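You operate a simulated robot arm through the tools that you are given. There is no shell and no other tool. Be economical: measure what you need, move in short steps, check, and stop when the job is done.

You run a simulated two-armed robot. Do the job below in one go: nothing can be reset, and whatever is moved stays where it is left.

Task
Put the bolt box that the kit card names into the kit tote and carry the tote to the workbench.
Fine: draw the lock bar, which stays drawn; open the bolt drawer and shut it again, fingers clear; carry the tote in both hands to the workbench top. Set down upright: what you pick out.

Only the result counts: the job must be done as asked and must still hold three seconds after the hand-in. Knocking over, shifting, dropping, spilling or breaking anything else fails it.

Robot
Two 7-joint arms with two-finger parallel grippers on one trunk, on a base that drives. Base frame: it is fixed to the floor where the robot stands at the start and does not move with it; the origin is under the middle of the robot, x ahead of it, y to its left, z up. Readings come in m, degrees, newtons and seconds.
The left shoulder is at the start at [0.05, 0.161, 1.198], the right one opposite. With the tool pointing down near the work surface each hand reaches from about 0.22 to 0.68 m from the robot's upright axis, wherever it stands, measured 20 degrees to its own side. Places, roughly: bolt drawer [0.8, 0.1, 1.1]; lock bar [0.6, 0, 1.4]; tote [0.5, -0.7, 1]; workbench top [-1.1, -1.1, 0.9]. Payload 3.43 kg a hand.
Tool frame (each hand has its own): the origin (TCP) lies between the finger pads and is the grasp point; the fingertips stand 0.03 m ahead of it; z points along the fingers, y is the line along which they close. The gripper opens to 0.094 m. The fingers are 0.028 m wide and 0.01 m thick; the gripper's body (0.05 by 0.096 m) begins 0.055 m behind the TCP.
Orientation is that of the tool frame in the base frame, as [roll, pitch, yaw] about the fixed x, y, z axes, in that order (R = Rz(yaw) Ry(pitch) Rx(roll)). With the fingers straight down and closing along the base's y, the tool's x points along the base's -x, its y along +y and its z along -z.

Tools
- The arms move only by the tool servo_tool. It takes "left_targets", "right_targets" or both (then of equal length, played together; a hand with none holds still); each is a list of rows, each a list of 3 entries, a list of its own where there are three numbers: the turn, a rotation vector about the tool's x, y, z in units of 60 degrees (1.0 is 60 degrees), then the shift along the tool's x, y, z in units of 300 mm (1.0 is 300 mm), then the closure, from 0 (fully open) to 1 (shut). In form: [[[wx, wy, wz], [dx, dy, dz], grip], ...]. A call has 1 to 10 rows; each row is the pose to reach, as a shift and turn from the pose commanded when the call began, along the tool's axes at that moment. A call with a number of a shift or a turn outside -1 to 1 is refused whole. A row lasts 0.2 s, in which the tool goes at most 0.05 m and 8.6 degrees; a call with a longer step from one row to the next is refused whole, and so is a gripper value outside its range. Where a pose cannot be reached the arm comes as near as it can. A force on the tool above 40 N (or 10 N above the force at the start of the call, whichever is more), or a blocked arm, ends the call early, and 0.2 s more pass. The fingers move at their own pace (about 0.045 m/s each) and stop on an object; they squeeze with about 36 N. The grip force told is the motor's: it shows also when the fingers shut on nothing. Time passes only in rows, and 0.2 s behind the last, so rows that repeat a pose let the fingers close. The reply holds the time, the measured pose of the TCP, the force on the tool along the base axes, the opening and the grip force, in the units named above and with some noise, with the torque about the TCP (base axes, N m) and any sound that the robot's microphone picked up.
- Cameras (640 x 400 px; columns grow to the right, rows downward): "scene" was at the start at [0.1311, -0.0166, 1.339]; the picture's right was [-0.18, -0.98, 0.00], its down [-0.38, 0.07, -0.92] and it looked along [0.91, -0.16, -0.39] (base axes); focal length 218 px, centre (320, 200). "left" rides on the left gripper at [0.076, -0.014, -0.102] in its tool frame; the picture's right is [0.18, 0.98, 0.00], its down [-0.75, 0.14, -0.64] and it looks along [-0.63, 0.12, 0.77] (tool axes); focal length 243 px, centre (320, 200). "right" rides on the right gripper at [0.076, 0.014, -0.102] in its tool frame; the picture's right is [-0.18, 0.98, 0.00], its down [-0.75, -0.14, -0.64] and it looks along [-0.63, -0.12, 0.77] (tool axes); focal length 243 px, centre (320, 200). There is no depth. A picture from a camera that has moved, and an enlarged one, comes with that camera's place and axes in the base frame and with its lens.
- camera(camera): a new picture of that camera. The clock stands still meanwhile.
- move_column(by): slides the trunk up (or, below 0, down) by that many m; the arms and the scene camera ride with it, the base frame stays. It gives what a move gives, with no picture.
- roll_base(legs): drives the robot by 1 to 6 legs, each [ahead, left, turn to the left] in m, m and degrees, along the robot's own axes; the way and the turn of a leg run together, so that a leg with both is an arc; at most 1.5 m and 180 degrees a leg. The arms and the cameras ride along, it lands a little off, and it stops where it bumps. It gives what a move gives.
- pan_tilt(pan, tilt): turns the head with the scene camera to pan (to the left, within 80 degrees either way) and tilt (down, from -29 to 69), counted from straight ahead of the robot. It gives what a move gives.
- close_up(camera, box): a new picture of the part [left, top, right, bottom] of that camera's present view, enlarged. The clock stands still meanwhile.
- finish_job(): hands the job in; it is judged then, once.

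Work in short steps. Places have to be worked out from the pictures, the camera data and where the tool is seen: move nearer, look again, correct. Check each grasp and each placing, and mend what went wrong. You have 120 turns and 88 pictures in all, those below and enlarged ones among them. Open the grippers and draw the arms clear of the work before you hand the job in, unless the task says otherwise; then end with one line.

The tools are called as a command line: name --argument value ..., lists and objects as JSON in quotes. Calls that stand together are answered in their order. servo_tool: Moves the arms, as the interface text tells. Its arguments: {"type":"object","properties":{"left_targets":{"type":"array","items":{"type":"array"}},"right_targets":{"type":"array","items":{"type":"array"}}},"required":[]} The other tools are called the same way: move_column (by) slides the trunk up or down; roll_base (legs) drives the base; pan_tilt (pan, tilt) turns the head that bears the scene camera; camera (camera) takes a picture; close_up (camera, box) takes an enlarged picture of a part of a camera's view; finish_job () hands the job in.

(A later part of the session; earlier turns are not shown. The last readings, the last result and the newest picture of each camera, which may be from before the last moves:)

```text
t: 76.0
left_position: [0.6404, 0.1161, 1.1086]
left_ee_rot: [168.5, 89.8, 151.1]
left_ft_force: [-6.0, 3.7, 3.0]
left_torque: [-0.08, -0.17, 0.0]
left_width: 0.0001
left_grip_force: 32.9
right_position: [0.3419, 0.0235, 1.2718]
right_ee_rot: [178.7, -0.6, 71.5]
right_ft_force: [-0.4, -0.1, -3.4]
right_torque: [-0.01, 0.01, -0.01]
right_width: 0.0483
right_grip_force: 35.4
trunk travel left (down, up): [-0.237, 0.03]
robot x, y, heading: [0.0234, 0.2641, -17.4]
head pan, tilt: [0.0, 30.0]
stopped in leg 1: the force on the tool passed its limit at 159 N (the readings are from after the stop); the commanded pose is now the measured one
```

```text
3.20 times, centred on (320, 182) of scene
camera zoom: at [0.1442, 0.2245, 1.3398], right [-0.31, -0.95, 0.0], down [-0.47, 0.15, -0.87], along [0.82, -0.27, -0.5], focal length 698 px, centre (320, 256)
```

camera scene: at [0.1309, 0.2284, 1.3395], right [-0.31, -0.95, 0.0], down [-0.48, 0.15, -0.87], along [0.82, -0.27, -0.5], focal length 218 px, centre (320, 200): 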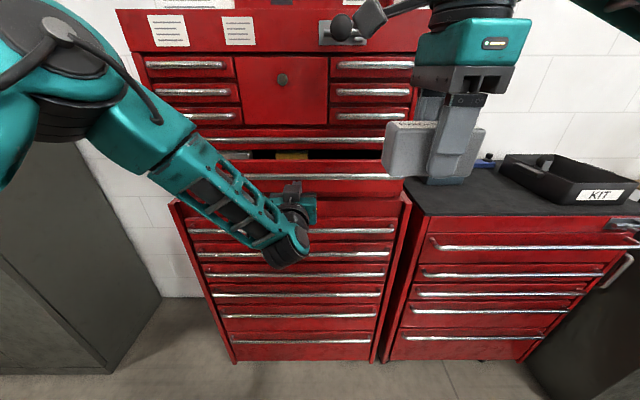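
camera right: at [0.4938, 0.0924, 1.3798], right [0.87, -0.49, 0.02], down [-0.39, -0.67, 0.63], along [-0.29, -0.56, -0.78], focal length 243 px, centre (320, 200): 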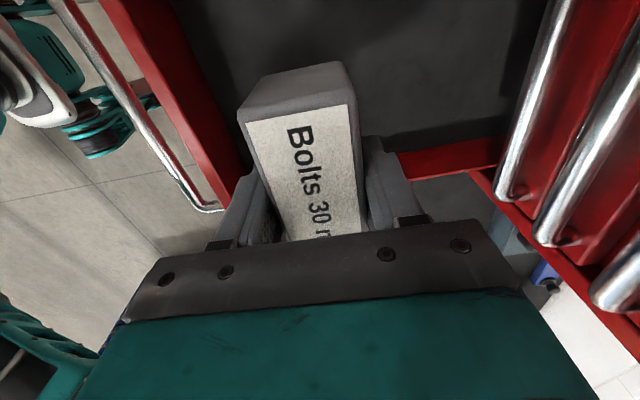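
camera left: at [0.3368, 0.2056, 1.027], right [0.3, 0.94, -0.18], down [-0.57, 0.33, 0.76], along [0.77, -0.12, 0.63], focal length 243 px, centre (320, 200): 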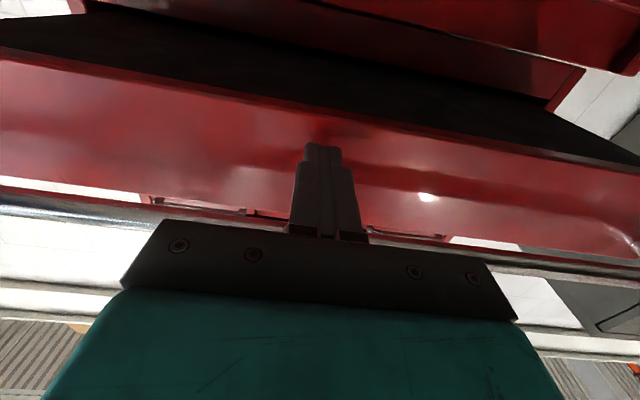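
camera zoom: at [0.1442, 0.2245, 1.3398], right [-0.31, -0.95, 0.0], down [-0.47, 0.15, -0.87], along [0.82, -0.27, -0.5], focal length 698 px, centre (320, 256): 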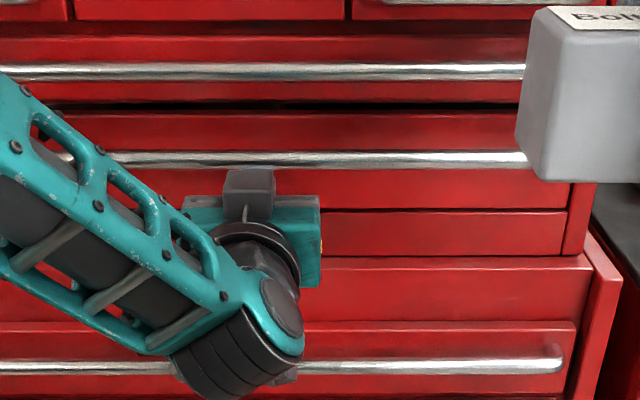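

Solid contact, so the drawer is shut. Back off 0.35 m and verify.

roll_base --legs '[[-0.35, 0, 0]]'

pan_tilt --pan -15 --tilt 25

camera --camera "scene"

```text
t: 78.2
left_position: [0.3068, 0.2238, 1.1066]
left_ee_rot: [171.3, 89.7, 154.2]
left_ft_force: [0.2, 0.1, 0.2]
left_torque: [-0.03, 0.0, 0.01]
left_width: 0.0
left_grip_force: 33.0
right_position: [0.0098, 0.1316, 1.2709]
right_ee_rot: [178.8, -0.7, 71.7]
right_ft_force: [-0.5, -0.5, -3.3]
right_torque: [0.01, -0.03, 0.0]
right_width: 0.0482
right_grip_force: 35.7
trunk travel left (down, up): [-0.237, 0.03]
robot x, y, heading: [-0.3153, 0.373, -17.8]
head pan, tilt: [0.0, 30.0]
```

```text
t: 79.0
left_position: [0.3064, 0.2244, 1.1071]
left_ee_rot: [171.5, 89.7, 154.2]
left_ft_force: [-0.4, -0.7, 0.3]
left_torque: [0.02, 0.06, 0.03]
left_width: 0.0
left_grip_force: 33.1
right_position: [0.0095, 0.1309, 1.2722]
right_ee_rot: [178.8, -0.6, 71.5]
right_ft_force: [0.1, 1.6, -3.6]
right_torque: [-0.02, 0.02, 0.01]
right_width: 0.0482
right_grip_force: 35.9
trunk travel left (down, up): [-0.237, 0.03]
robot x, y, heading: [-0.3112, 0.3692, -17.6]
head pan, tilt: [-15.0, 25.0]
```

```text
32 pictures are left
camera scene: at [-0.198, 0.3098, 1.3476], right [-0.54, -0.84, 0.0], down [-0.36, 0.23, -0.91], along [0.76, -0.49, -0.42], focal length 218 px, centre (320, 200)
```

scene: 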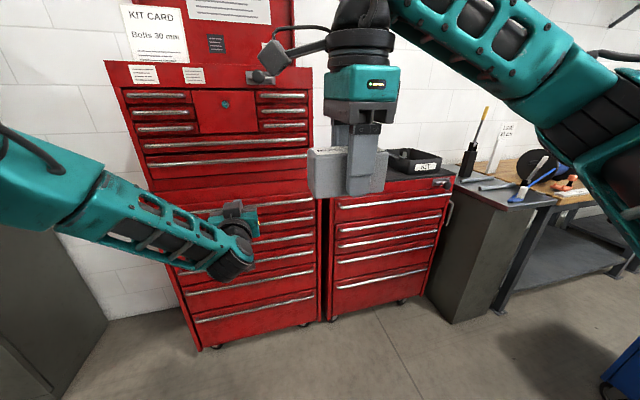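

The drawer is shut and the lock bar still drawn. Now I'll fold the left hand back to pointing down, then drive to the tote.

servo_tool --left_targets '[[[0, 0.14, 0], [-0.09, 0.05, -0.08], 0.5], [[0, 0.28, 0], [-0.18, 0.1, -0.16], 0], [[0, 0.42, 0], [-0.27, 0.15, -0.24], 0], [[0, 0.56, 0], [-0.36, 0.2, -0.32], 0], [[0, 0.7, 0], [-0.45, 0.25, -0.4], 0], [[0, 0.84, 0], [-0.54, 0.3, -0.48], 0], [[0, 0.98, 0], [-0.62, 0.35, -0.55], 0]]'

servo_tool --left_targets '[[[0, 0.13, 0], [0, 0, 0], 0], [[0, 0.26, 0], [0, 0, 0], 0], [[0, 0.39, 0], [0, 0, 0], 0], [[0, 0.515, 0], [0, 0, 0], 0], [[0, 0.515, 0], [0, 0, 0], 0]]'

roll_base --legs '[[0, -0.8, 0], [0.25, 0, 0]]'

pan_tilt --pan 0 --tilt 30

camera --camera "scene"

```text
t: 80.6
left_position: [0.1805, 0.374, 1.293]
left_ee_rot: [-180.0, 30.7, 162.7]
left_ft_force: [-0.4, -1.0, -0.2]
left_torque: [-0.01, -0.01, 0.01]
left_width: 0.0939
left_grip_force: 0.1
right_position: [0.0101, 0.1311, 1.2711]
right_ee_rot: [178.7, -0.7, 71.6]
right_ft_force: [0.2, 0.0, -3.2]
right_torque: [-0.03, 0.06, -0.01]
right_width: 0.0483
right_grip_force: 36.0
trunk travel left (down, up): [-0.237, 0.03]
robot x, y, heading: [-0.3128, 0.3728, -17.8]
head pan, tilt: [-15.0, 25.0]
```

```text
t: 81.8
left_position: [0.1817, 0.3724, 1.2928]
left_ee_rot: [-179.9, -0.1, 162.9]
left_ft_force: [0.7, -0.5, -0.1]
left_torque: [-0.03, 0.0, -0.02]
left_width: 0.0939
left_grip_force: 0.2
right_position: [0.0103, 0.1319, 1.2715]
right_ee_rot: [178.8, -0.6, 71.6]
right_ft_force: [0.1, 0.3, -4.3]
right_torque: [-0.04, 0.0, -0.02]
right_width: 0.0483
right_grip_force: 35.5
trunk travel left (down, up): [-0.237, 0.03]
robot x, y, heading: [-0.3139, 0.3665, -17.7]
head pan, tilt: [-15.0, 25.0]
```

```text
t: 90.6
left_position: [0.1753, -0.4662, 1.2938]
left_ee_rot: [180.0, 0.0, 162.5]
left_ft_force: [0.2, -1.0, -0.5]
left_torque: [-0.01, 0.03, 0.0]
left_width: 0.0942
left_grip_force: 0.1
right_position: [0.002, -0.7053, 1.2718]
right_ee_rot: [178.9, -0.6, 71.3]
right_ft_force: [-0.3, 0.7, -2.8]
right_torque: [0.01, 0.0, 0.01]
right_width: 0.0483
right_grip_force: 35.9
trunk travel left (down, up): [-0.237, 0.03]
robot x, y, heading: [-0.323, -0.4659, -18.1]
head pan, tilt: [-15.0, 25.0]
```

```text
t: 91.4
left_position: [0.1755, -0.4662, 1.2931]
left_ee_rot: [-179.9, 0.1, 162.5]
left_ft_force: [-0.1, 1.2, 0.7]
left_torque: [-0.01, -0.01, -0.04]
left_width: 0.0939
left_grip_force: 0.0
right_position: [0.0021, -0.707, 1.2712]
right_ee_rot: [178.9, -0.6, 71.3]
right_ft_force: [0.7, 0.5, -4.3]
right_torque: [0.03, -0.02, -0.02]
right_width: 0.0482
right_grip_force: 35.8
trunk travel left (down, up): [-0.237, 0.03]
robot x, y, heading: [-0.3189, -0.4655, -18.4]
head pan, tilt: [0.0, 30.0]
```

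```text
31 pictures are left
camera scene: at [-0.1958, -0.5045, 1.3397], right [-0.31, -0.95, 0.0], down [-0.47, 0.16, -0.87], along [0.82, -0.27, -0.5], focal length 218 px, centre (320, 200)
```

scene: 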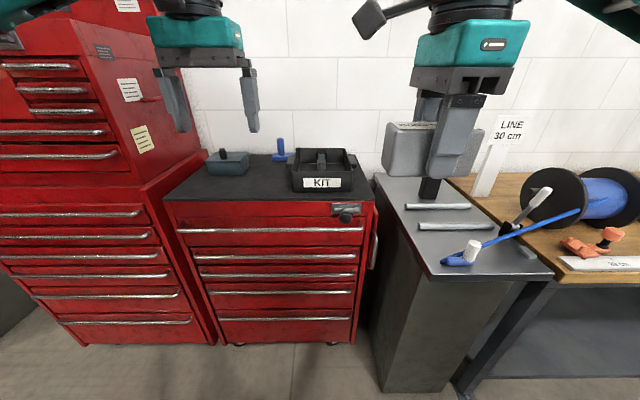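

The tote is right ahead. I'll zoom in on it.

close_up --camera "scene" --box '[200, 130, 380, 240]'

```text
3.56 times, centred on (290, 185) of scene
camera zoom: at [-0.1958, -0.5045, 1.3397], right [-0.31, -0.95, 0.0], down [-0.47, 0.16, -0.87], along [0.82, -0.27, -0.5], focal length 775 px, centre (427, 253)
```

zoom: 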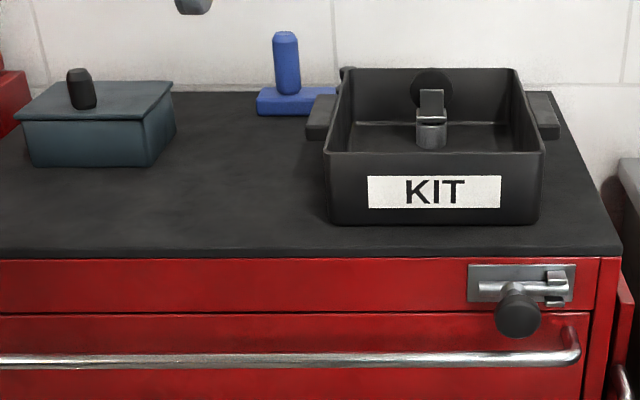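

The tote has lugs at left and right sides and a part already inside. I'll drive 0.22 m nearer and look with the scene camera tilted down.

roll_base --legs '[[0.22, 0, 0]]'

pan_tilt --pan 0 --tilt 45

camera --camera "scene"

camera --camera "left"

```text
t: 93.1
left_position: [0.3852, -0.5352, 1.2929]
left_ee_rot: [-180.0, 0.0, 162.3]
left_ft_force: [-0.2, -0.2, 0.4]
left_torque: [0.03, 0.03, 0.0]
left_width: 0.0942
left_grip_force: 0.0
right_position: [0.2107, -0.775, 1.272]
right_ee_rot: [178.8, -0.6, 71.3]
right_ft_force: [-1.1, -0.1, -3.6]
right_torque: [-0.01, 0.04, -0.03]
right_width: 0.0482
right_grip_force: 36.1
trunk travel left (down, up): [-0.237, 0.03]
robot x, y, heading: [-0.1109, -0.533, -18.3]
head pan, tilt: [0.0, 30.0]
```

```text
t: 93.9
left_position: [0.3845, -0.5355, 1.2931]
left_ee_rot: [179.9, 0.0, 162.5]
left_ft_force: [-0.1, -0.3, -0.4]
left_torque: [0.0, -0.02, 0.03]
left_width: 0.0939
left_grip_force: 0.0
right_position: [0.2109, -0.7756, 1.2723]
right_ee_rot: [178.8, -0.7, 71.3]
right_ft_force: [-0.2, -0.3, -4.2]
right_torque: [-0.01, 0.03, -0.01]
right_width: 0.0484
right_grip_force: 36.1
trunk travel left (down, up): [-0.237, 0.03]
robot x, y, heading: [-0.1104, -0.5339, -18.2]
head pan, tilt: [0.0, 45.0]
```

```text
29 pictures are left
camera scene: at [0.0044, -0.5701, 1.3171], right [-0.31, -0.95, 0.0], down [-0.67, 0.22, -0.71], along [0.67, -0.22, -0.71], focal length 218 px, centre (320, 200)
```

scene: 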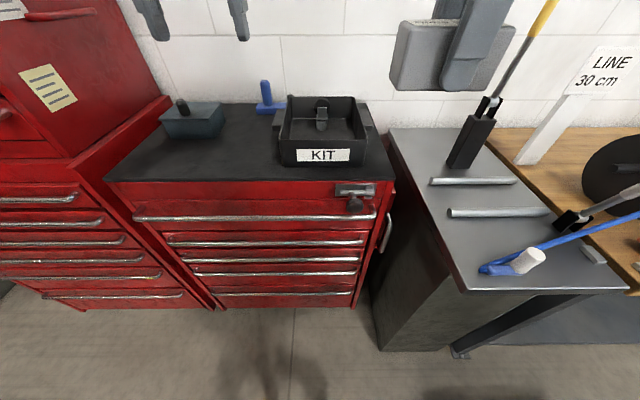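

```text
28 pictures are left
camera left: at [0.3074, -0.525, 1.3959], right [0.12, 0.99, 0.0], down [0.76, -0.09, 0.64], along [0.64, -0.08, -0.77], focal length 243 px, centre (320, 200)
```

left: 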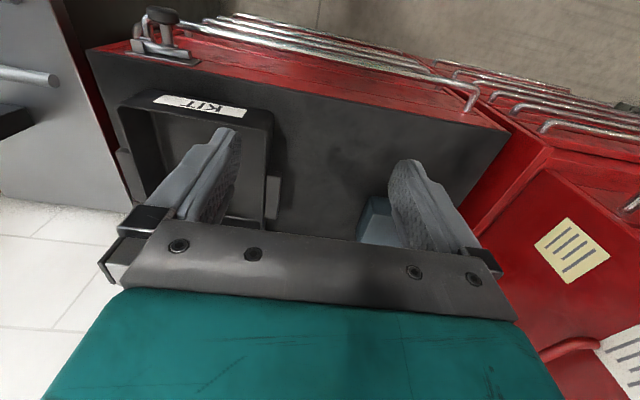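

Triangulating puts the tote front at fwd 0.55, center about fwd 0.68, lat −0.005, rim z≈1.07, surface z≈1.0. I'll bring the box over the front part of the tote (fwd 0.62, lat 0).

servo_tool --right_targets '[[[0, 0, 0], [0.07, 0.12, 0], 1], [[0, 0, 0], [0.14, 0.25, 0], 1], [[0, 0, 0], [0.21, 0.38, 0], 1], [[0, 0, 0], [0.28, 0.51, 0], 1], [[0, 0, 0], [0.35, 0.64, 0], 1], [[0, 0, 0], [0.42, 0.77, 0], 1], [[0, 0, 0], [0.43, 0.8, 0], 1]]' --left_targets '[[[0, 0, 0], [0.05, 0.1, 0], 0], [[0, 0, 0], [0.1, 0.2, 0], 0], [[0, 0, 0], [0.1, 0.3, 0], 0], [[0, 0, 0], [0.1, 0.4, 0], 0], [[0, 0, 0], [0.1, 0.4, 0], 0], [[0, 0, 0], [0.1, 0.4, 0], 0], [[0, 0, 0], [0.1, 0.4, 0], 0]]'

camera --camera "scene"

camera --camera "right"

```text
t: 95.5
left_position: [0.3915, -0.4103, 1.2925]
left_ee_rot: [180.0, 0.0, 162.4]
left_ft_force: [0.8, -0.2, -0.1]
left_torque: [0.01, -0.01, 0.02]
left_width: 0.0939
left_grip_force: 0.0
right_position: [0.4177, -0.7331, 1.2642]
right_ee_rot: [178.8, -0.5, 71.4]
right_ft_force: [0.1, 0.0, -3.8]
right_torque: [-0.05, 0.02, -0.02]
right_width: 0.0481
right_grip_force: 36.0
right hand out of reach, approached as far as the arm can: row 5, 6, 7
trunk travel left (down, up): [-0.237, 0.03]
robot x, y, heading: [-0.1097, -0.5334, -18.4]
head pan, tilt: [0.0, 45.0]
```

```text
27 pictures are left
camera scene: at [0.0047, -0.5694, 1.317], right [-0.31, -0.95, 0.0], down [-0.67, 0.22, -0.71], along [0.67, -0.22, -0.71], focal length 218 px, centre (320, 200)
```

scene: 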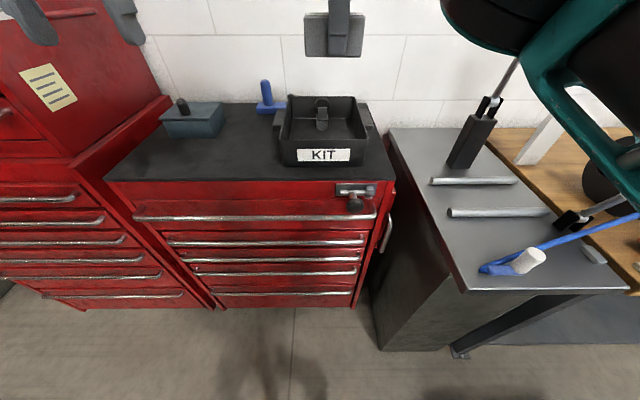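

```text
26 pictures are left
camera right: at [0.4534, -0.6652, 1.3677], right [0.87, -0.49, 0.02], down [-0.39, -0.67, 0.63], along [-0.3, -0.56, -0.77], focal length 243 px, centre (320, 200)
```

right: 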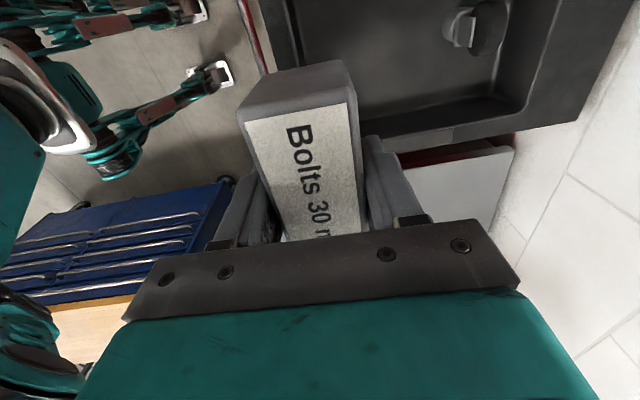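

The right arm is at its reach limit at this height; lower is nearer shoulder-optimal. I'll lower to z≈1.15 while moving forward.

servo_tool --right_targets '[[[0, 0, 0], [0.01, 0.02, 0.1], 1], [[0, 0, 0], [0.02, 0.06, 0.2], 1], [[0, 0, 0], [0.03, 0.1, 0.3], 1], [[0, 0, 0], [0.04, 0.15, 0.37], 1], [[0, 0, 0], [0.05, 0.187, 0.37], 1], [[0, 0, 0], [0.05, 0.187, 0.37], 1]]'

camera --camera "scene"

camera --camera "right"

```text
t: 96.9
left_position: [0.3903, -0.4107, 1.2933]
left_ee_rot: [-180.0, 0.1, 162.4]
left_ft_force: [-0.4, -0.7, 0.1]
left_torque: [-0.01, 0.0, -0.02]
left_width: 0.0941
left_grip_force: 0.0
right_position: [0.4548, -0.7404, 1.1498]
right_ee_rot: [178.8, -0.6, 71.3]
right_ft_force: [0.5, 0.0, -3.0]
right_torque: [-0.01, -0.03, -0.01]
right_width: 0.0481
right_grip_force: 36.2
right hand out of reach, approached as far as the arm can: row 4, 5, 6
trunk travel left (down, up): [-0.237, 0.03]
robot x, y, heading: [-0.1131, -0.53, -18.3]
head pan, tilt: [0.0, 45.0]
```

```text
25 pictures are left
camera scene: at [0.0045, -0.5701, 1.317], right [-0.31, -0.95, 0.0], down [-0.67, 0.22, -0.71], along [0.67, -0.22, -0.71], focal length 218 px, centre (320, 200)
```

scene: 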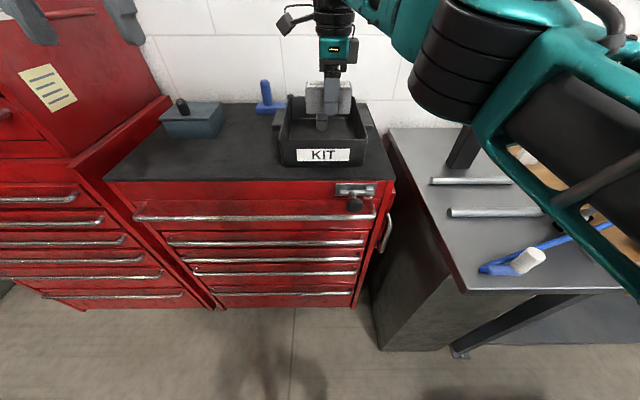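

```text
24 pictures are left
camera right: at [0.4909, -0.6737, 1.2552], right [0.87, -0.49, 0.02], down [-0.39, -0.67, 0.63], along [-0.3, -0.56, -0.78], focal length 243 px, centre (320, 200)
```

right: 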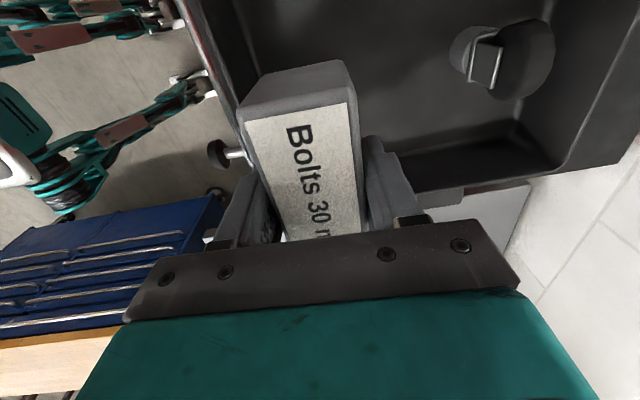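

The box is centred on the grip, its footprint (fwd 0.58–0.63, lat −0.07..0.03) falls inside the tote with clearance from the front wall and the part at fwd 0.745. I'll lower it to the tote floor.

servo_tool --right_targets '[[[0, 0, 0], [0, 0, 0.08], 1], [[0, 0, 0], [0, 0, 0.16], 1], [[0, 0, 0], [0, 0, 0.24], 1], [[0, 0, 0], [0, 0, 0.3], 1], [[0, 0, 0], [0, 0, 0.33], 1]]'

camera --camera "scene"

```text
t: 98.1
left_position: [0.3902, -0.409, 1.2943]
left_ee_rot: [-179.9, -0.1, 162.4]
left_ft_force: [0.3, -0.2, 0.1]
left_torque: [0.01, -0.01, 0.02]
left_width: 0.0939
left_grip_force: 0.1
right_position: [0.4575, -0.7411, 1.0529]
right_ee_rot: [178.9, -0.6, 71.2]
right_ft_force: [0.7, -0.4, -4.0]
right_torque: [-0.04, 0.01, -0.02]
right_width: 0.0483
right_grip_force: 36.0
trunk travel left (down, up): [-0.237, 0.03]
robot x, y, heading: [-0.1089, -0.5326, -18.4]
head pan, tilt: [0.0, 45.0]
```

```text
23 pictures are left
camera scene: at [0.0047, -0.5702, 1.317], right [-0.31, -0.95, 0.0], down [-0.67, 0.22, -0.71], along [0.67, -0.22, -0.71], focal length 218 px, centre (320, 200)
```

scene: 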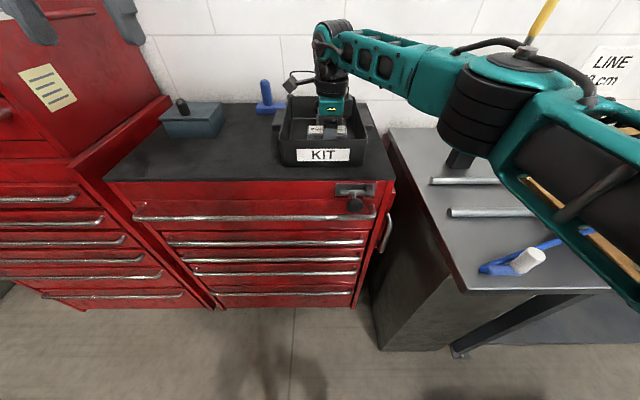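

Still hanging freely (−4 N). Lower in small steps until it rests.

servo_tool --right_targets '[[[0, 0, 0], [0, 0, 0.012], 1], [[0, 0, 0], [0, 0, 0.024], 1], [[0, 0, 0], [0, 0, 0.036], 1]]'

```text
t: 98.9
left_position: [0.3906, -0.4114, 1.2944]
left_ee_rot: [-180.0, 0.0, 162.4]
left_ft_force: [0.6, 0.6, 1.2]
left_torque: [0.0, -0.02, -0.05]
left_width: 0.094
left_grip_force: 0.1
right_position: [0.4567, -0.7416, 1.0404]
right_ee_rot: [178.8, -0.6, 71.2]
right_ft_force: [-0.3, 0.1, -3.8]
right_torque: [-0.02, -0.02, -0.03]
right_width: 0.0482
right_grip_force: 36.0
trunk travel left (down, up): [-0.237, 0.03]
robot x, y, heading: [-0.1093, -0.5354, -18.2]
head pan, tilt: [0.0, 45.0]
```

No contact yet at z 1.040; continue down.

servo_tool --right_targets '[[[0, 0, 0], [0, 0, 0.01], 1], [[0, 0, 0], [0, 0, 0.02], 1], [[0, 0, 0], [0, 0, 0.03], 1], [[0, 0, 0], [0, 0, 0.04], 1], [[0, 0, 0], [0, 0, 0.05], 1], [[0, 0, 0], [0, 0, 0.06], 1]]'

```text
t: 100.0
left_position: [0.389, -0.4103, 1.2942]
left_ee_rot: [-180.0, 0.1, 162.4]
left_ft_force: [0.6, 0.0, 0.0]
left_torque: [-0.01, -0.02, 0.0]
left_width: 0.0939
left_grip_force: 0.1
right_position: [0.458, -0.7414, 1.0365]
right_ee_rot: [178.3, -0.9, 71.2]
right_ft_force: [-8.2, 1.1, 13.5]
right_torque: [-0.12, 0.75, -0.1]
right_width: 0.0479
right_grip_force: 35.9
trunk travel left (down, up): [-0.237, 0.03]
robot x, y, heading: [-0.1082, -0.532, -18.4]
head pan, tilt: [0.0, 45.0]
stopped in row 5 (right hand): the force on the tool passed its limit at 42 N (the readings are from after the stop); the commanded pose is now the measured one
```

It rests on the tote floor. Open the fingers partly (to ~7 cm) and lift straight out.

servo_tool --right_targets '[[[0, 0, 0], [0, 0, -0.005], 0.28], [[0, 0, 0], [0, 0, -0.005], 0.28], [[0, 0, 0], [0, 0, -0.005], 0.28], [[0, 0, 0], [0, 0, -0.1], 0.28], [[0, 0, 0], [0, 0, -0.25], 0.28], [[0, 0, 0], [0, 0, -0.4], 0.28], [[0, 0, 0], [0, 0, -0.5], 0.28]]'

camera --camera "right"

```text
t: 101.5
left_position: [0.3904, -0.411, 1.2943]
left_ee_rot: [179.8, 0.0, 162.4]
left_ft_force: [-0.9, 0.8, -0.4]
left_torque: [0.02, -0.02, -0.01]
left_width: 0.0942
left_grip_force: 0.2
right_position: [0.4475, -0.742, 1.1835]
right_ee_rot: [178.2, -0.8, 71.4]
right_ft_force: [-0.6, -0.2, -0.7]
right_torque: [-0.01, 0.04, 0.01]
right_width: 0.068
right_grip_force: 0.1
right hand out of reach, approached as far as the arm can: row 7
trunk travel left (down, up): [-0.237, 0.03]
robot x, y, heading: [-0.11, -0.5327, -18.2]
head pan, tilt: [0.0, 45.0]
```

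```text
22 pictures are left
camera right: at [0.4829, -0.6745, 1.2879], right [0.87, -0.49, 0.03], down [-0.4, -0.67, 0.63], along [-0.29, -0.56, -0.78], focal length 243 px, centre (320, 200)
```

right: 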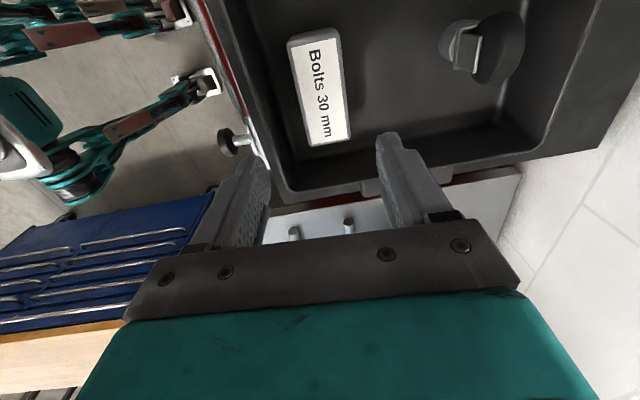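

The box stands upright in the tote. Now I'll turn the right hand back so it closes laterally and move it to the right side, above the right lug.

servo_tool --right_targets '[[[0, 0, -0.14], [-0.05, -0.05, 0], 0], [[0, 0, -0.28], [-0.1, -0.1, 0], 0], [[0, 0, -0.42], [-0.15, -0.15, 0], 0], [[0, 0, -0.56], [-0.2, -0.2, 0], 0], [[0, 0, -0.7], [-0.25, -0.25, 0], 0], [[0, 0, -0.84], [-0.3, -0.3, 0], 0], [[0, 0, -0.98], [-0.35, -0.3, 0], 0]]'

servo_tool --right_targets '[[[0, 0, -0.13], [0, 0, 0], 0], [[0, 0, -0.26], [0, 0, 0], 0], [[0, 0, -0.39], [0, 0, 0], 0], [[0, 0, -0.5], [0, 0, 0], 0], [[0, 0, -0.5], [0, 0, 0], 0]]'

close_up --camera "scene" --box '[240, 60, 420, 180]'

camera --camera "right"

```text
t: 103.2
left_position: [0.3909, -0.4109, 1.2939]
left_ee_rot: [179.9, 0.0, 162.5]
left_ft_force: [-0.7, -0.6, -0.8]
left_torque: [0.04, -0.01, 0.01]
left_width: 0.0942
left_grip_force: 0.1
right_position: [0.3288, -0.8135, 1.1796]
right_ee_rot: [178.5, 1.0, 130.0]
right_ft_force: [-0.6, -0.1, 0.3]
right_torque: [0.0, 0.02, 0.01]
right_width: 0.094
right_grip_force: 0.1
right hand out of reach, approached as far as the arm can: row 1, 2, 3
trunk travel left (down, up): [-0.237, 0.03]
robot x, y, heading: [-0.1127, -0.5279, -18.3]
head pan, tilt: [0.0, 45.0]
```

```text
t: 104.3
left_position: [0.3912, -0.4103, 1.2939]
left_ee_rot: [-179.9, 0.0, 162.3]
left_ft_force: [-0.9, -0.9, -0.3]
left_torque: [0.01, 0.0, 0.03]
left_width: 0.094
left_grip_force: 0.0
right_position: [0.3301, -0.8124, 1.179]
right_ee_rot: [179.2, 1.7, 160.1]
right_ft_force: [0.0, -1.0, 0.0]
right_torque: [0.01, 0.01, 0.0]
right_width: 0.0942
right_grip_force: 0.0
trunk travel left (down, up): [-0.237, 0.03]
robot x, y, heading: [-0.1127, -0.531, -18.4]
head pan, tilt: [0.0, 45.0]
```

```text
3.33 times, centred on (330, 120) of scene
camera zoom: at [0.0043, -0.57, 1.3171], right [-0.31, -0.95, 0.0], down [-0.67, 0.22, -0.71], along [0.67, -0.22, -0.71], focal length 727 px, centre (287, 467)
```

zoom: 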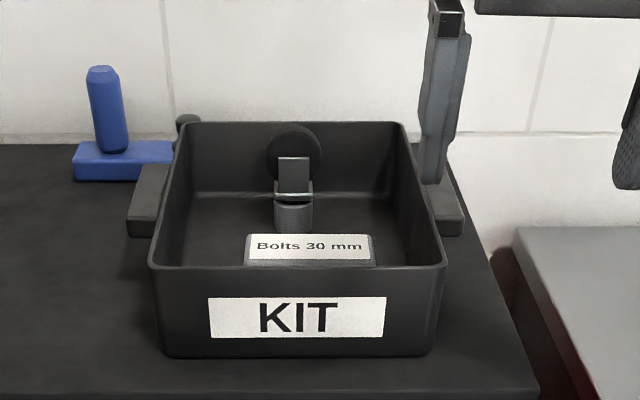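

```text
20 pictures are left
camera right: at [0.2602, -0.7734, 1.2801], right [0.51, 0.86, 0.02], down [0.64, -0.39, 0.66], along [0.58, -0.32, -0.75], focal length 243 px, centre (320, 200)
```

right: 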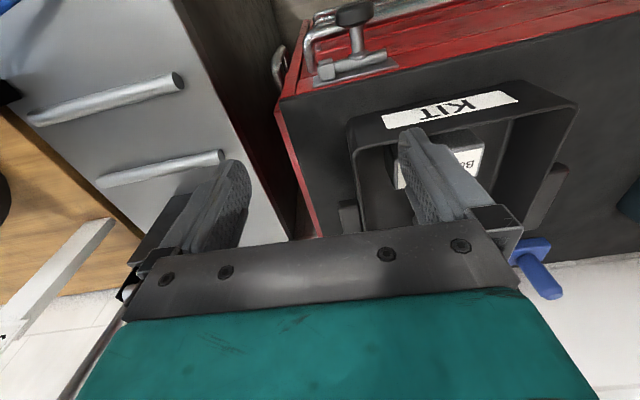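

Lugs estimated at fwd 0.677, lat +0.105/−0.117, top z≈1.07; floor visibility shows the base has room, so I'll drive 0.1 m nearer to improve reach, then bring both hands over the lugs.

roll_base --legs '[[0.1, 0, 0]]'

```text
t: 105.5
left_position: [0.4871, -0.4426, 1.2939]
left_ee_rot: [179.9, -0.1, 162.4]
left_ft_force: [0.2, -0.5, -0.5]
left_torque: [0.0, 0.01, 0.0]
left_width: 0.094
left_grip_force: 0.1
right_position: [0.4263, -0.8445, 1.1782]
right_ee_rot: [179.2, 1.8, 159.8]
right_ft_force: [0.6, -0.5, 0.3]
right_torque: [0.0, 0.02, 0.03]
right_width: 0.0942
right_grip_force: 0.0
trunk travel left (down, up): [-0.237, 0.03]
robot x, y, heading: [-0.0156, -0.5618, -18.3]
head pan, tilt: [0.0, 45.0]
```

Both hands go above the lugs at z≈1.18.

servo_tool --left_targets '[[[0, 0, 0], [-0.09, -0.11, 0.05], 0], [[0, 0, 0], [-0.18, -0.22, 0.1], 0], [[0, 0, 0], [-0.27, -0.33, 0.17], 0], [[0, 0, 0], [-0.36, -0.45, 0.25], 0], [[0, 0, 0], [-0.43, -0.54, 0.33], 0], [[0, 0, 0], [-0.457, -0.563, 0.38], 0], [[0, 0, 0], [-0.457, -0.563, 0.38], 0]]' --right_targets '[[[0, 0.03, -0.03], [-0.06, 0.01, 0], 0], [[0, 0.03, -0.03], [-0.12, 0.02, 0], 0], [[0, 0.03, -0.03], [-0.18, 0.03, 0], 0], [[0, 0.03, -0.03], [-0.23, 0.037, 0], 0], [[0, 0.03, -0.03], [-0.23, 0.037, 0], 0], [[0, 0.03, -0.03], [-0.23, 0.037, 0], 0], [[0, 0.03, -0.03], [-0.23, 0.037, 0], 0]]'

camera --camera "right"

camera --camera "left"

```text
refused: row 4 steps farther than a row can; nothing moved
```

```text
19 pictures are left
camera right: at [0.3561, -0.8052, 1.2798], right [0.51, 0.86, 0.02], down [0.64, -0.39, 0.66], along [0.58, -0.33, -0.75], focal length 243 px, centre (320, 200)
```

right: 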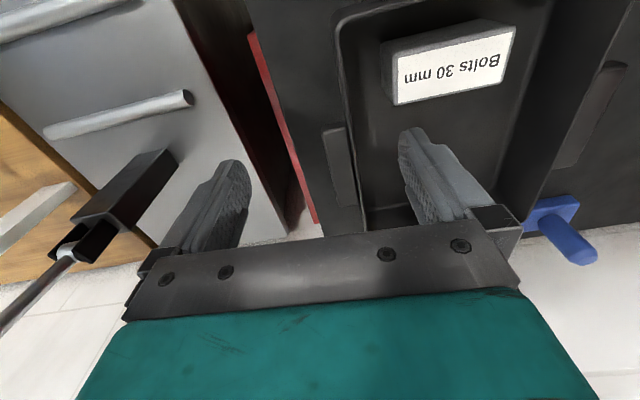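

```text
18 pictures are left
camera left: at [0.41, -0.4329, 1.3961], right [0.12, 0.99, 0.0], down [0.76, -0.09, 0.64], along [0.64, -0.08, -0.77], focal length 243 px, centre (320, 200)
```

left: 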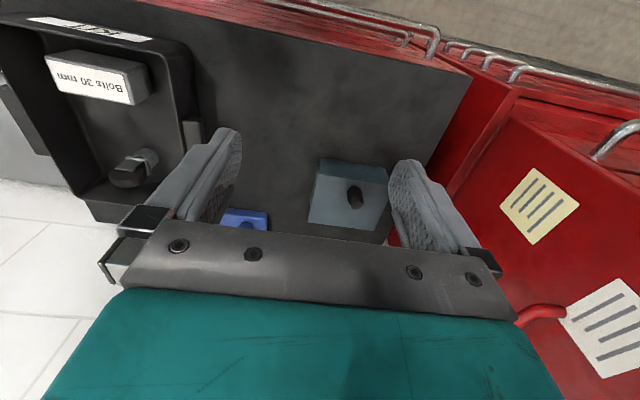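

The right lug again triangulates to (0.495, −0.858). I'll resend with even steps.

servo_tool --left_targets '[[[0, 0, 0], [-0.07, -0.085, 0.055], 0], [[0, 0, 0], [-0.14, -0.17, 0.11], 0], [[0, 0, 0], [-0.21, -0.255, 0.165], 0], [[0, 0, 0], [-0.28, -0.34, 0.22], 0], [[0, 0, 0], [-0.35, -0.425, 0.275], 0], [[0, 0, 0], [-0.41, -0.5, 0.33], 0], [[0, 0, 0], [-0.457, -0.563, 0.38], 0], [[0, 0, 0], [-0.457, -0.563, 0.38], 0]]' --right_targets '[[[0, 0.03, -0.03], [-0.06, 0.01, 0], 0], [[0, 0.03, -0.03], [-0.12, 0.02, 0], 0], [[0, 0.03, -0.03], [-0.18, 0.03, 0], 0], [[0, 0.03, -0.03], [-0.23, 0.037, 0], 0], [[0, 0.03, -0.03], [-0.23, 0.037, 0], 0], [[0, 0.03, -0.03], [-0.23, 0.037, 0], 0], [[0, 0.03, -0.03], [-0.23, 0.037, 0], 0], [[0, 0.03, -0.03], [-0.23, 0.037, 0], 0]]'

camera --camera "right"

camera --camera "left"

```text
t: 107.3
left_position: [0.5643, -0.6451, 1.1808]
left_ee_rot: [180.0, 0.0, 162.4]
left_ft_force: [-0.2, 0.4, -0.6]
left_torque: [-0.02, -0.02, -0.01]
left_width: 0.094
left_grip_force: 0.0
right_position: [0.4935, -0.858, 1.1807]
right_ee_rot: [179.1, -0.1, 161.7]
right_ft_force: [-0.4, 0.6, -0.3]
right_torque: [-0.01, 0.01, 0.01]
right_width: 0.094
right_grip_force: 0.1
trunk travel left (down, up): [-0.237, 0.03]
robot x, y, heading: [-0.0175, -0.5641, -18.1]
head pan, tilt: [0.0, 45.0]
```

```text
17 pictures are left
camera right: at [0.4255, -0.821, 1.2844], right [0.48, 0.88, 0.01], down [0.67, -0.38, 0.64], along [0.56, -0.3, -0.77], focal length 243 px, centre (320, 200)
```

right: 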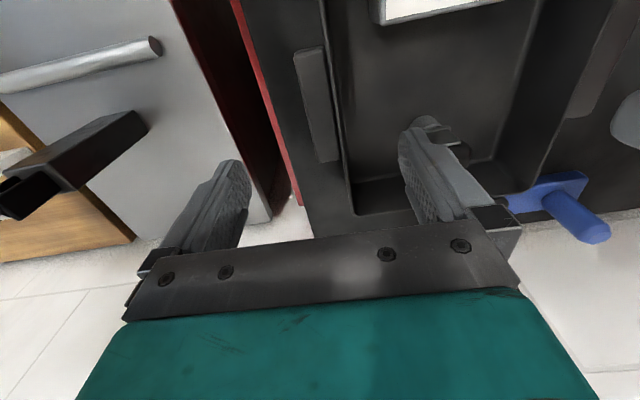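

```text
16 pictures are left
camera left: at [0.4877, -0.6347, 1.2825], right [0.12, 0.99, 0.0], down [0.76, -0.09, 0.64], along [0.64, -0.08, -0.77], focal length 243 px, centre (320, 200)
```

left: 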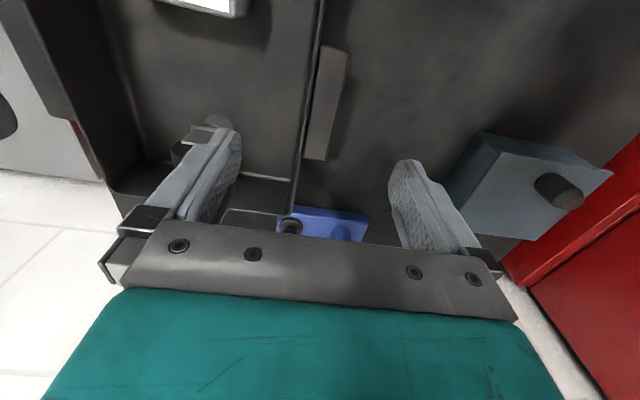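

Both hands are centred over the lugs and aligned. Narrow to 7 cm and descend together to z≈1.052.

servo_tool --left_targets '[[[0, 0, 0], [0, 0, 0.05], 0.25], [[0, 0, 0], [0, 0, 0.15], 0.25], [[0, 0, 0], [0, 0, 0.25], 0.25], [[0, 0, 0], [0, 0, 0.34], 0.25], [[0, 0, 0], [0, 0, 0.4], 0.25], [[0, 0, 0], [0, 0, 0.43], 0.25]]' --right_targets '[[[0, 0, 0], [0, 0, 0.05], 0.25], [[0, 0, 0], [0, 0, 0.15], 0.25], [[0, 0, 0], [0, 0, 0.25], 0.25], [[0, 0, 0], [0, 0, 0.34], 0.25], [[0, 0, 0], [0, 0, 0.4], 0.25], [[0, 0, 0], [0, 0, 0.43], 0.25]]'

close_up --camera "scene" --box '[200, 50, 460, 212]'

```text
t: 108.7
left_position: [0.5647, -0.6439, 1.0506]
left_ee_rot: [180.0, 0.0, 162.4]
left_ft_force: [0.3, -1.3, 0.5]
left_torque: [0.01, 0.02, -0.02]
left_width: 0.0704
left_grip_force: 0.0
right_position: [0.4948, -0.8569, 1.0512]
right_ee_rot: [179.3, -0.1, 161.7]
right_ft_force: [-0.4, -1.0, -0.5]
right_torque: [-0.02, -0.02, 0.01]
right_width: 0.0706
right_grip_force: 0.1
trunk travel left (down, up): [-0.237, 0.03]
robot x, y, heading: [-0.0135, -0.5648, -17.9]
head pan, tilt: [0.0, 45.0]
```

```text
2.46 times, centred on (330, 131) of scene
camera zoom: at [0.0997, -0.6015, 1.3171], right [-0.31, -0.95, 0.0], down [-0.67, 0.22, -0.71], along [0.67, -0.22, -0.71], focal length 537 px, centre (295, 370)
```

zoom: 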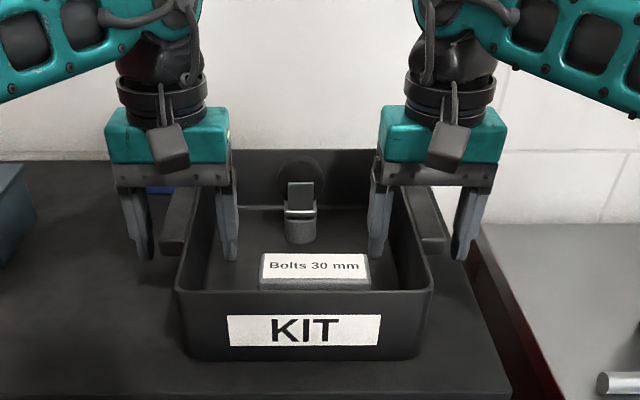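

Straddling both lugs nicely. Close both grippers.

servo_tool --left_targets '[[[0, 0, 0], [0, 0, 0], 0.5], [[0, 0, 0], [0, 0, 0], 1], [[0, 0, 0], [0, 0, 0], 1], [[0, 0, 0], [0, 0, 0], 1], [[0, 0, 0], [0, 0, 0], 1]]' --right_targets '[[[0, 0, 0], [0, 0, 0], 0.5], [[0, 0, 0], [0, 0, 0], 1], [[0, 0, 0], [0, 0, 0], 1], [[0, 0, 0], [0, 0, 0], 1], [[0, 0, 0], [0, 0, 0], 1]]'

```text
t: 109.9
left_position: [0.5643, -0.6439, 1.0507]
left_ee_rot: [-179.9, 0.0, 162.3]
left_ft_force: [0.0, -5.4, 0.8]
left_torque: [0.24, 0.03, -0.1]
left_width: 0.0342
left_grip_force: 36.3
right_position: [0.4932, -0.8551, 1.0523]
right_ee_rot: [179.2, 0.0, 161.9]
right_ft_force: [1.1, 10.2, 0.3]
right_torque: [-0.84, -0.12, 0.47]
right_width: 0.0345
right_grip_force: 35.9
trunk travel left (down, up): [-0.237, 0.03]
robot x, y, heading: [-0.0127, -0.5608, -18.4]
head pan, tilt: [0.0, 45.0]
```

Both gripped at 34 mm. Lift 3 cm together and check.

servo_tool --left_targets '[[[0, 0, 0], [0, 0, -0.03], 1], [[0, 0, 0], [0, 0, -0.07], 1], [[0, 0, 0], [0, 0, -0.1], 1], [[0, 0, 0], [0, 0, -0.1], 1]]' --right_targets '[[[0, 0, 0], [0, 0, -0.03], 1], [[0, 0, 0], [0, 0, -0.07], 1], [[0, 0, 0], [0, 0, -0.1], 1], [[0, 0, 0], [0, 0, -0.1], 1]]'

close_up --camera "scene" --box '[200, 50, 460, 212]'

```text
t: 110.9
left_position: [0.5658, -0.6459, 1.0811]
left_ee_rot: [-179.9, 0.0, 162.3]
left_ft_force: [-2.1, -14.0, -6.3]
left_torque: [0.66, -0.58, -0.02]
left_width: 0.0341
left_grip_force: 36.3
right_position: [0.4949, -0.8569, 1.08]
right_ee_rot: [179.0, -0.2, 161.8]
right_ft_force: [3.1, 14.4, -4.2]
right_torque: [-0.49, 0.35, 0.34]
right_width: 0.0344
right_grip_force: 36.2
trunk travel left (down, up): [-0.237, 0.03]
robot x, y, heading: [-0.0153, -0.5627, -18.3]
head pan, tilt: [0.0, 45.0]
```

```text
2.46 times, centred on (330, 131) of scene
camera zoom: at [0.1007, -0.6018, 1.3169], right [-0.31, -0.95, 0.0], down [-0.67, 0.22, -0.71], along [0.67, -0.22, -0.71], focal length 537 px, centre (295, 370)
```

zoom: 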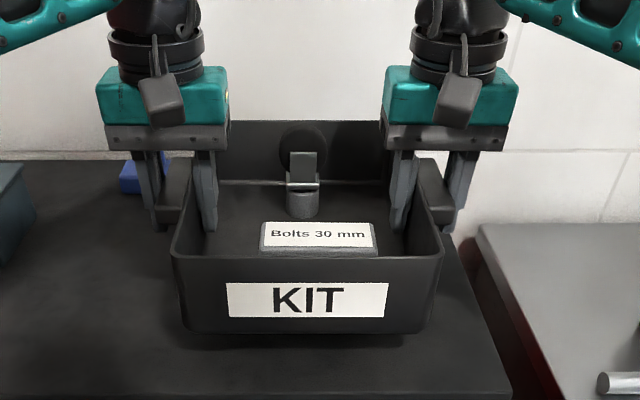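

The tote hangs level on both hands. I'll ease the outward pull a touch, lift 5 cm more, then back away 0.5 m.

servo_tool --left_targets '[[[0, 0, 0], [0, -0.006, -0.05], 1], [[0, 0, 0], [0, -0.01, -0.1], 1], [[0, 0, 0], [0, -0.01, -0.17], 1]]' --right_targets '[[[0, 0, 0], [0, 0.006, -0.05], 1], [[0, 0, 0], [0, 0.01, -0.1], 1], [[0, 0, 0], [0, 0.01, -0.17], 1]]'

roll_base --legs '[[-0.5, 0, 0]]'

pan_tilt --pan -78 --tilt 25

camera --camera "scene"

```text
t: 111.7
left_position: [0.5672, -0.6464, 1.1326]
left_ee_rot: [179.9, 0.0, 162.6]
left_ft_force: [2.4, 4.7, -1.2]
left_torque: [-0.21, 0.18, -0.53]
left_width: 0.0345
left_grip_force: 35.6
right_position: [0.4954, -0.8557, 1.1335]
right_ee_rot: [179.6, -0.1, 161.5]
right_ft_force: [-2.7, -4.7, -9.5]
right_torque: [-0.54, -0.09, 0.81]
right_width: 0.0346
right_grip_force: 36.0
trunk travel left (down, up): [-0.237, 0.03]
robot x, y, heading: [-0.0191, -0.5613, -18.1]
head pan, tilt: [0.0, 45.0]
```

```text
t: 114.6
left_position: [0.0941, -0.489, 1.1305]
left_ee_rot: [179.8, 0.0, 162.8]
left_ft_force: [8.4, 23.2, -2.9]
left_torque: [-0.37, 0.02, -0.39]
left_width: 0.0344
left_grip_force: 36.0
right_position: [0.0238, -0.6999, 1.1334]
right_ee_rot: [179.5, -0.1, 161.9]
right_ft_force: [-9.1, -23.1, -7.8]
right_torque: [-0.21, 0.0, 0.49]
right_width: 0.0344
right_grip_force: 36.1
trunk travel left (down, up): [-0.237, 0.03]
robot x, y, heading: [-0.4888, -0.4104, -18.3]
head pan, tilt: [0.0, 45.0]
```

```text
t: 116.1
left_position: [0.0937, -0.4889, 1.1317]
left_ee_rot: [179.8, 0.0, 162.8]
left_ft_force: [1.8, 0.8, -2.4]
left_torque: [0.07, 0.17, -0.5]
left_width: 0.0342
left_grip_force: 36.4
right_position: [0.0239, -0.6978, 1.1332]
right_ee_rot: [179.5, 0.0, 161.8]
right_ft_force: [-0.8, -1.3, -8.1]
right_torque: [-0.57, -0.16, 0.65]
right_width: 0.0345
right_grip_force: 36.6
trunk travel left (down, up): [-0.237, 0.03]
robot x, y, heading: [-0.4884, -0.4077, -17.9]
head pan, tilt: [-78.0, 25.0]
```

```text
13 pictures are left
camera scene: at [-0.4591, -0.5133, 1.3475], right [-0.99, 0.1, 0.0], down [0.04, 0.42, -0.91], along [-0.09, -0.9, -0.42], focal length 218 px, centre (320, 200)
```

scene: 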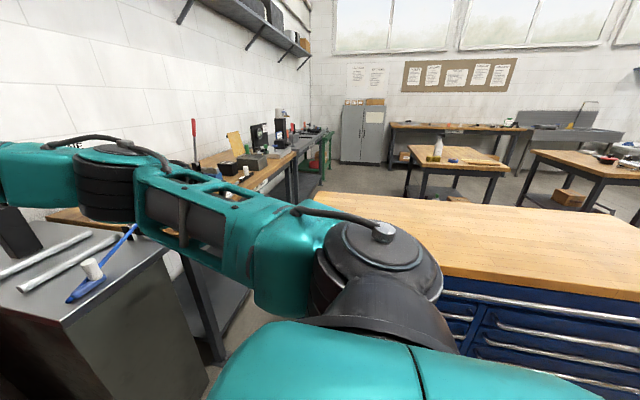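

The workbench is the blue cabinet with wooden top; its near edge runs at about −20°, so I face it at heading −109°. I'll turn right 91° here in two legs.

roll_base --legs '[[0, 0, -45], [0, 0, -46]]'

pan_tilt --pan 0 --tilt 35

camera --camera "scene"

```text
t: 120.7
left_position: [-0.5766, -0.99, 1.1309]
left_ee_rot: [179.9, 0.1, 72.1]
left_ft_force: [2.1, -1.0, -3.8]
left_torque: [0.03, 0.13, -0.33]
left_width: 0.0345
left_grip_force: 35.4
right_position: [-0.7861, -0.9171, 1.1323]
right_ee_rot: [179.4, -0.2, 71.1]
right_ft_force: [-1.7, 1.1, -8.2]
right_torque: [0.04, 0.47, 0.48]
right_width: 0.0344
right_grip_force: 36.3
trunk travel left (down, up): [-0.237, 0.03]
robot x, y, heading: [-0.4894, -0.4111, -109.0]
head pan, tilt: [-78.0, 25.0]
```

```text
t: 122.2
left_position: [-0.5768, -0.9892, 1.1312]
left_ee_rot: [179.9, 0.0, 72.1]
left_ft_force: [1.5, -1.3, -3.1]
left_torque: [0.1, -0.05, -0.5]
left_width: 0.0342
left_grip_force: 35.6
right_position: [-0.7859, -0.9166, 1.1332]
right_ee_rot: [179.5, -0.1, 71.1]
right_ft_force: [0.5, 0.6, -8.0]
right_torque: [-0.09, 0.58, 0.63]
right_width: 0.0343
right_grip_force: 35.8
trunk travel left (down, up): [-0.237, 0.03]
robot x, y, heading: [-0.4862, -0.4072, -108.5]
head pan, tilt: [0.0, 35.0]
```

```text
12 pictures are left
camera scene: at [-0.5302, -0.5312, 1.3317], right [-0.95, 0.32, 0.0], down [0.18, 0.54, -0.82], along [-0.26, -0.78, -0.57], focal length 218 px, centre (320, 200)
```

scene: 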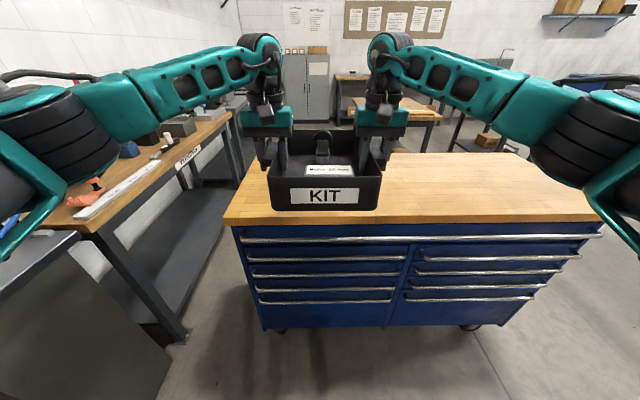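

The bench front edge is at fwd 0.63 and square to me, top empty. I'll move right 0.26 then forward 0.25 so the tote is over the bench.

roll_base --legs '[[0, -0.26, 0], [0.25, 0, 0]]'

camera --camera "scene"

```text
t: 126.5
left_position: [-0.9038, -1.1445, 1.1297]
left_ee_rot: [179.9, 0.0, 72.2]
left_ft_force: [-0.5, -1.2, -2.9]
left_torque: [0.02, 0.07, -0.33]
left_width: 0.0341
left_grip_force: 35.7
right_position: [-1.1131, -1.0703, 1.132]
right_ee_rot: [179.6, -0.2, 71.2]
right_ft_force: [-0.4, 0.0, -7.9]
right_torque: [0.1, 0.46, 0.53]
right_width: 0.0342
right_grip_force: 36.5
trunk travel left (down, up): [-0.237, 0.03]
robot x, y, heading: [-0.8155, -0.5615, -108.4]
head pan, tilt: [0.0, 35.0]
```

```text
11 pictures are left
camera scene: at [-0.8581, -0.6846, 1.3316], right [-0.95, 0.32, 0.0], down [0.18, 0.54, -0.82], along [-0.26, -0.78, -0.57], focal length 218 px, centre (320, 200)
```

scene: 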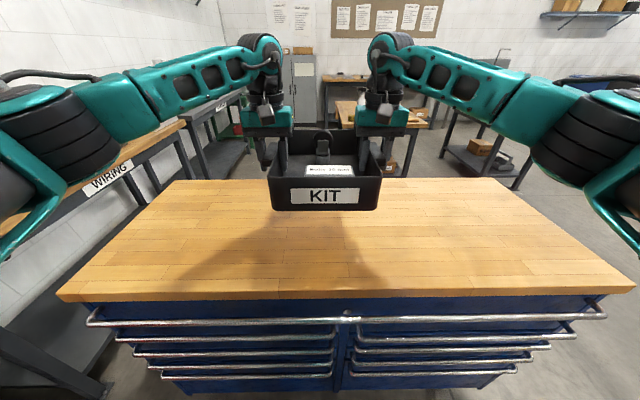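

The tote is well over the bench top. Lower the column 0.165 to bring it just above the surface.

move_column --by -0.16

close_up --camera "scene" --box '[180, 20, 500, 220]'

```text
t: 128.4
left_position: [-0.9032, -1.144, 0.9709]
left_ee_rot: [179.8, 0.0, 72.1]
left_ft_force: [0.3, -0.9, -3.2]
left_torque: [0.05, -0.02, -0.42]
left_width: 0.0345
left_grip_force: 35.9
right_position: [-1.1129, -1.07, 0.9728]
right_ee_rot: [179.5, -0.1, 71.3]
right_ft_force: [-0.8, 0.8, -7.4]
right_torque: [0.0, 0.5, 0.59]
right_width: 0.0344
right_grip_force: 35.7
trunk travel left (down, up): [-0.077, 0.19]
robot x, y, heading: [-0.8187, -0.5587, -108.9]
head pan, tilt: [0.0, 35.0]
```

```text
2.00 times, centred on (340, 120) of scene
camera zoom: at [-0.8578, -0.6837, 1.1718], right [-0.95, 0.32, 0.0], down [0.18, 0.54, -0.82], along [-0.26, -0.78, -0.57], focal length 436 px, centre (280, 360)
```

zoom: 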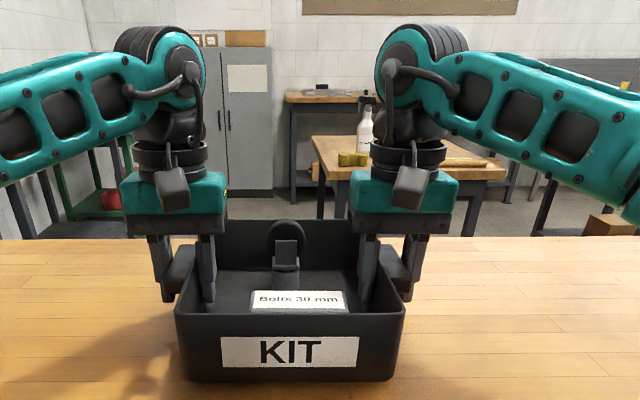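

Still hanging freely (≈−3 and −8 N). Lower in small synchronized steps until the weight comes off.

servo_tool --left_targets '[[[0, 0, 0], [0, 0, 0.015], 1], [[0, 0, 0], [0, 0, 0.03], 1], [[0, 0, 0], [0, 0, 0.045], 1], [[0, 0, 0], [0, 0, 0.06], 1]]' --right_targets '[[[0, 0, 0], [0, 0, 0.015], 1], [[0, 0, 0], [0, 0, 0.03], 1], [[0, 0, 0], [0, 0, 0.045], 1], [[0, 0, 0], [0, 0, 0.06], 1]]'

```text
t: 129.4
left_position: [-0.9021, -1.1417, 0.961]
left_ee_rot: [-179.8, 0.8, 72.3]
left_ft_force: [-2.8, -9.8, 31.7]
left_torque: [0.26, -0.39, -0.36]
left_width: 0.0345
left_grip_force: 36.0
right_position: [-1.113, -1.0705, 0.9627]
right_ee_rot: [179.2, 0.8, 71.1]
right_ft_force: [-4.9, -15.3, 28.3]
right_torque: [0.65, 0.52, 0.6]
right_width: 0.0346
right_grip_force: 35.6
trunk travel left (down, up): [-0.077, 0.19]
robot x, y, heading: [-0.8171, -0.5626, -108.6]
head pan, tilt: [0.0, 35.0]
```

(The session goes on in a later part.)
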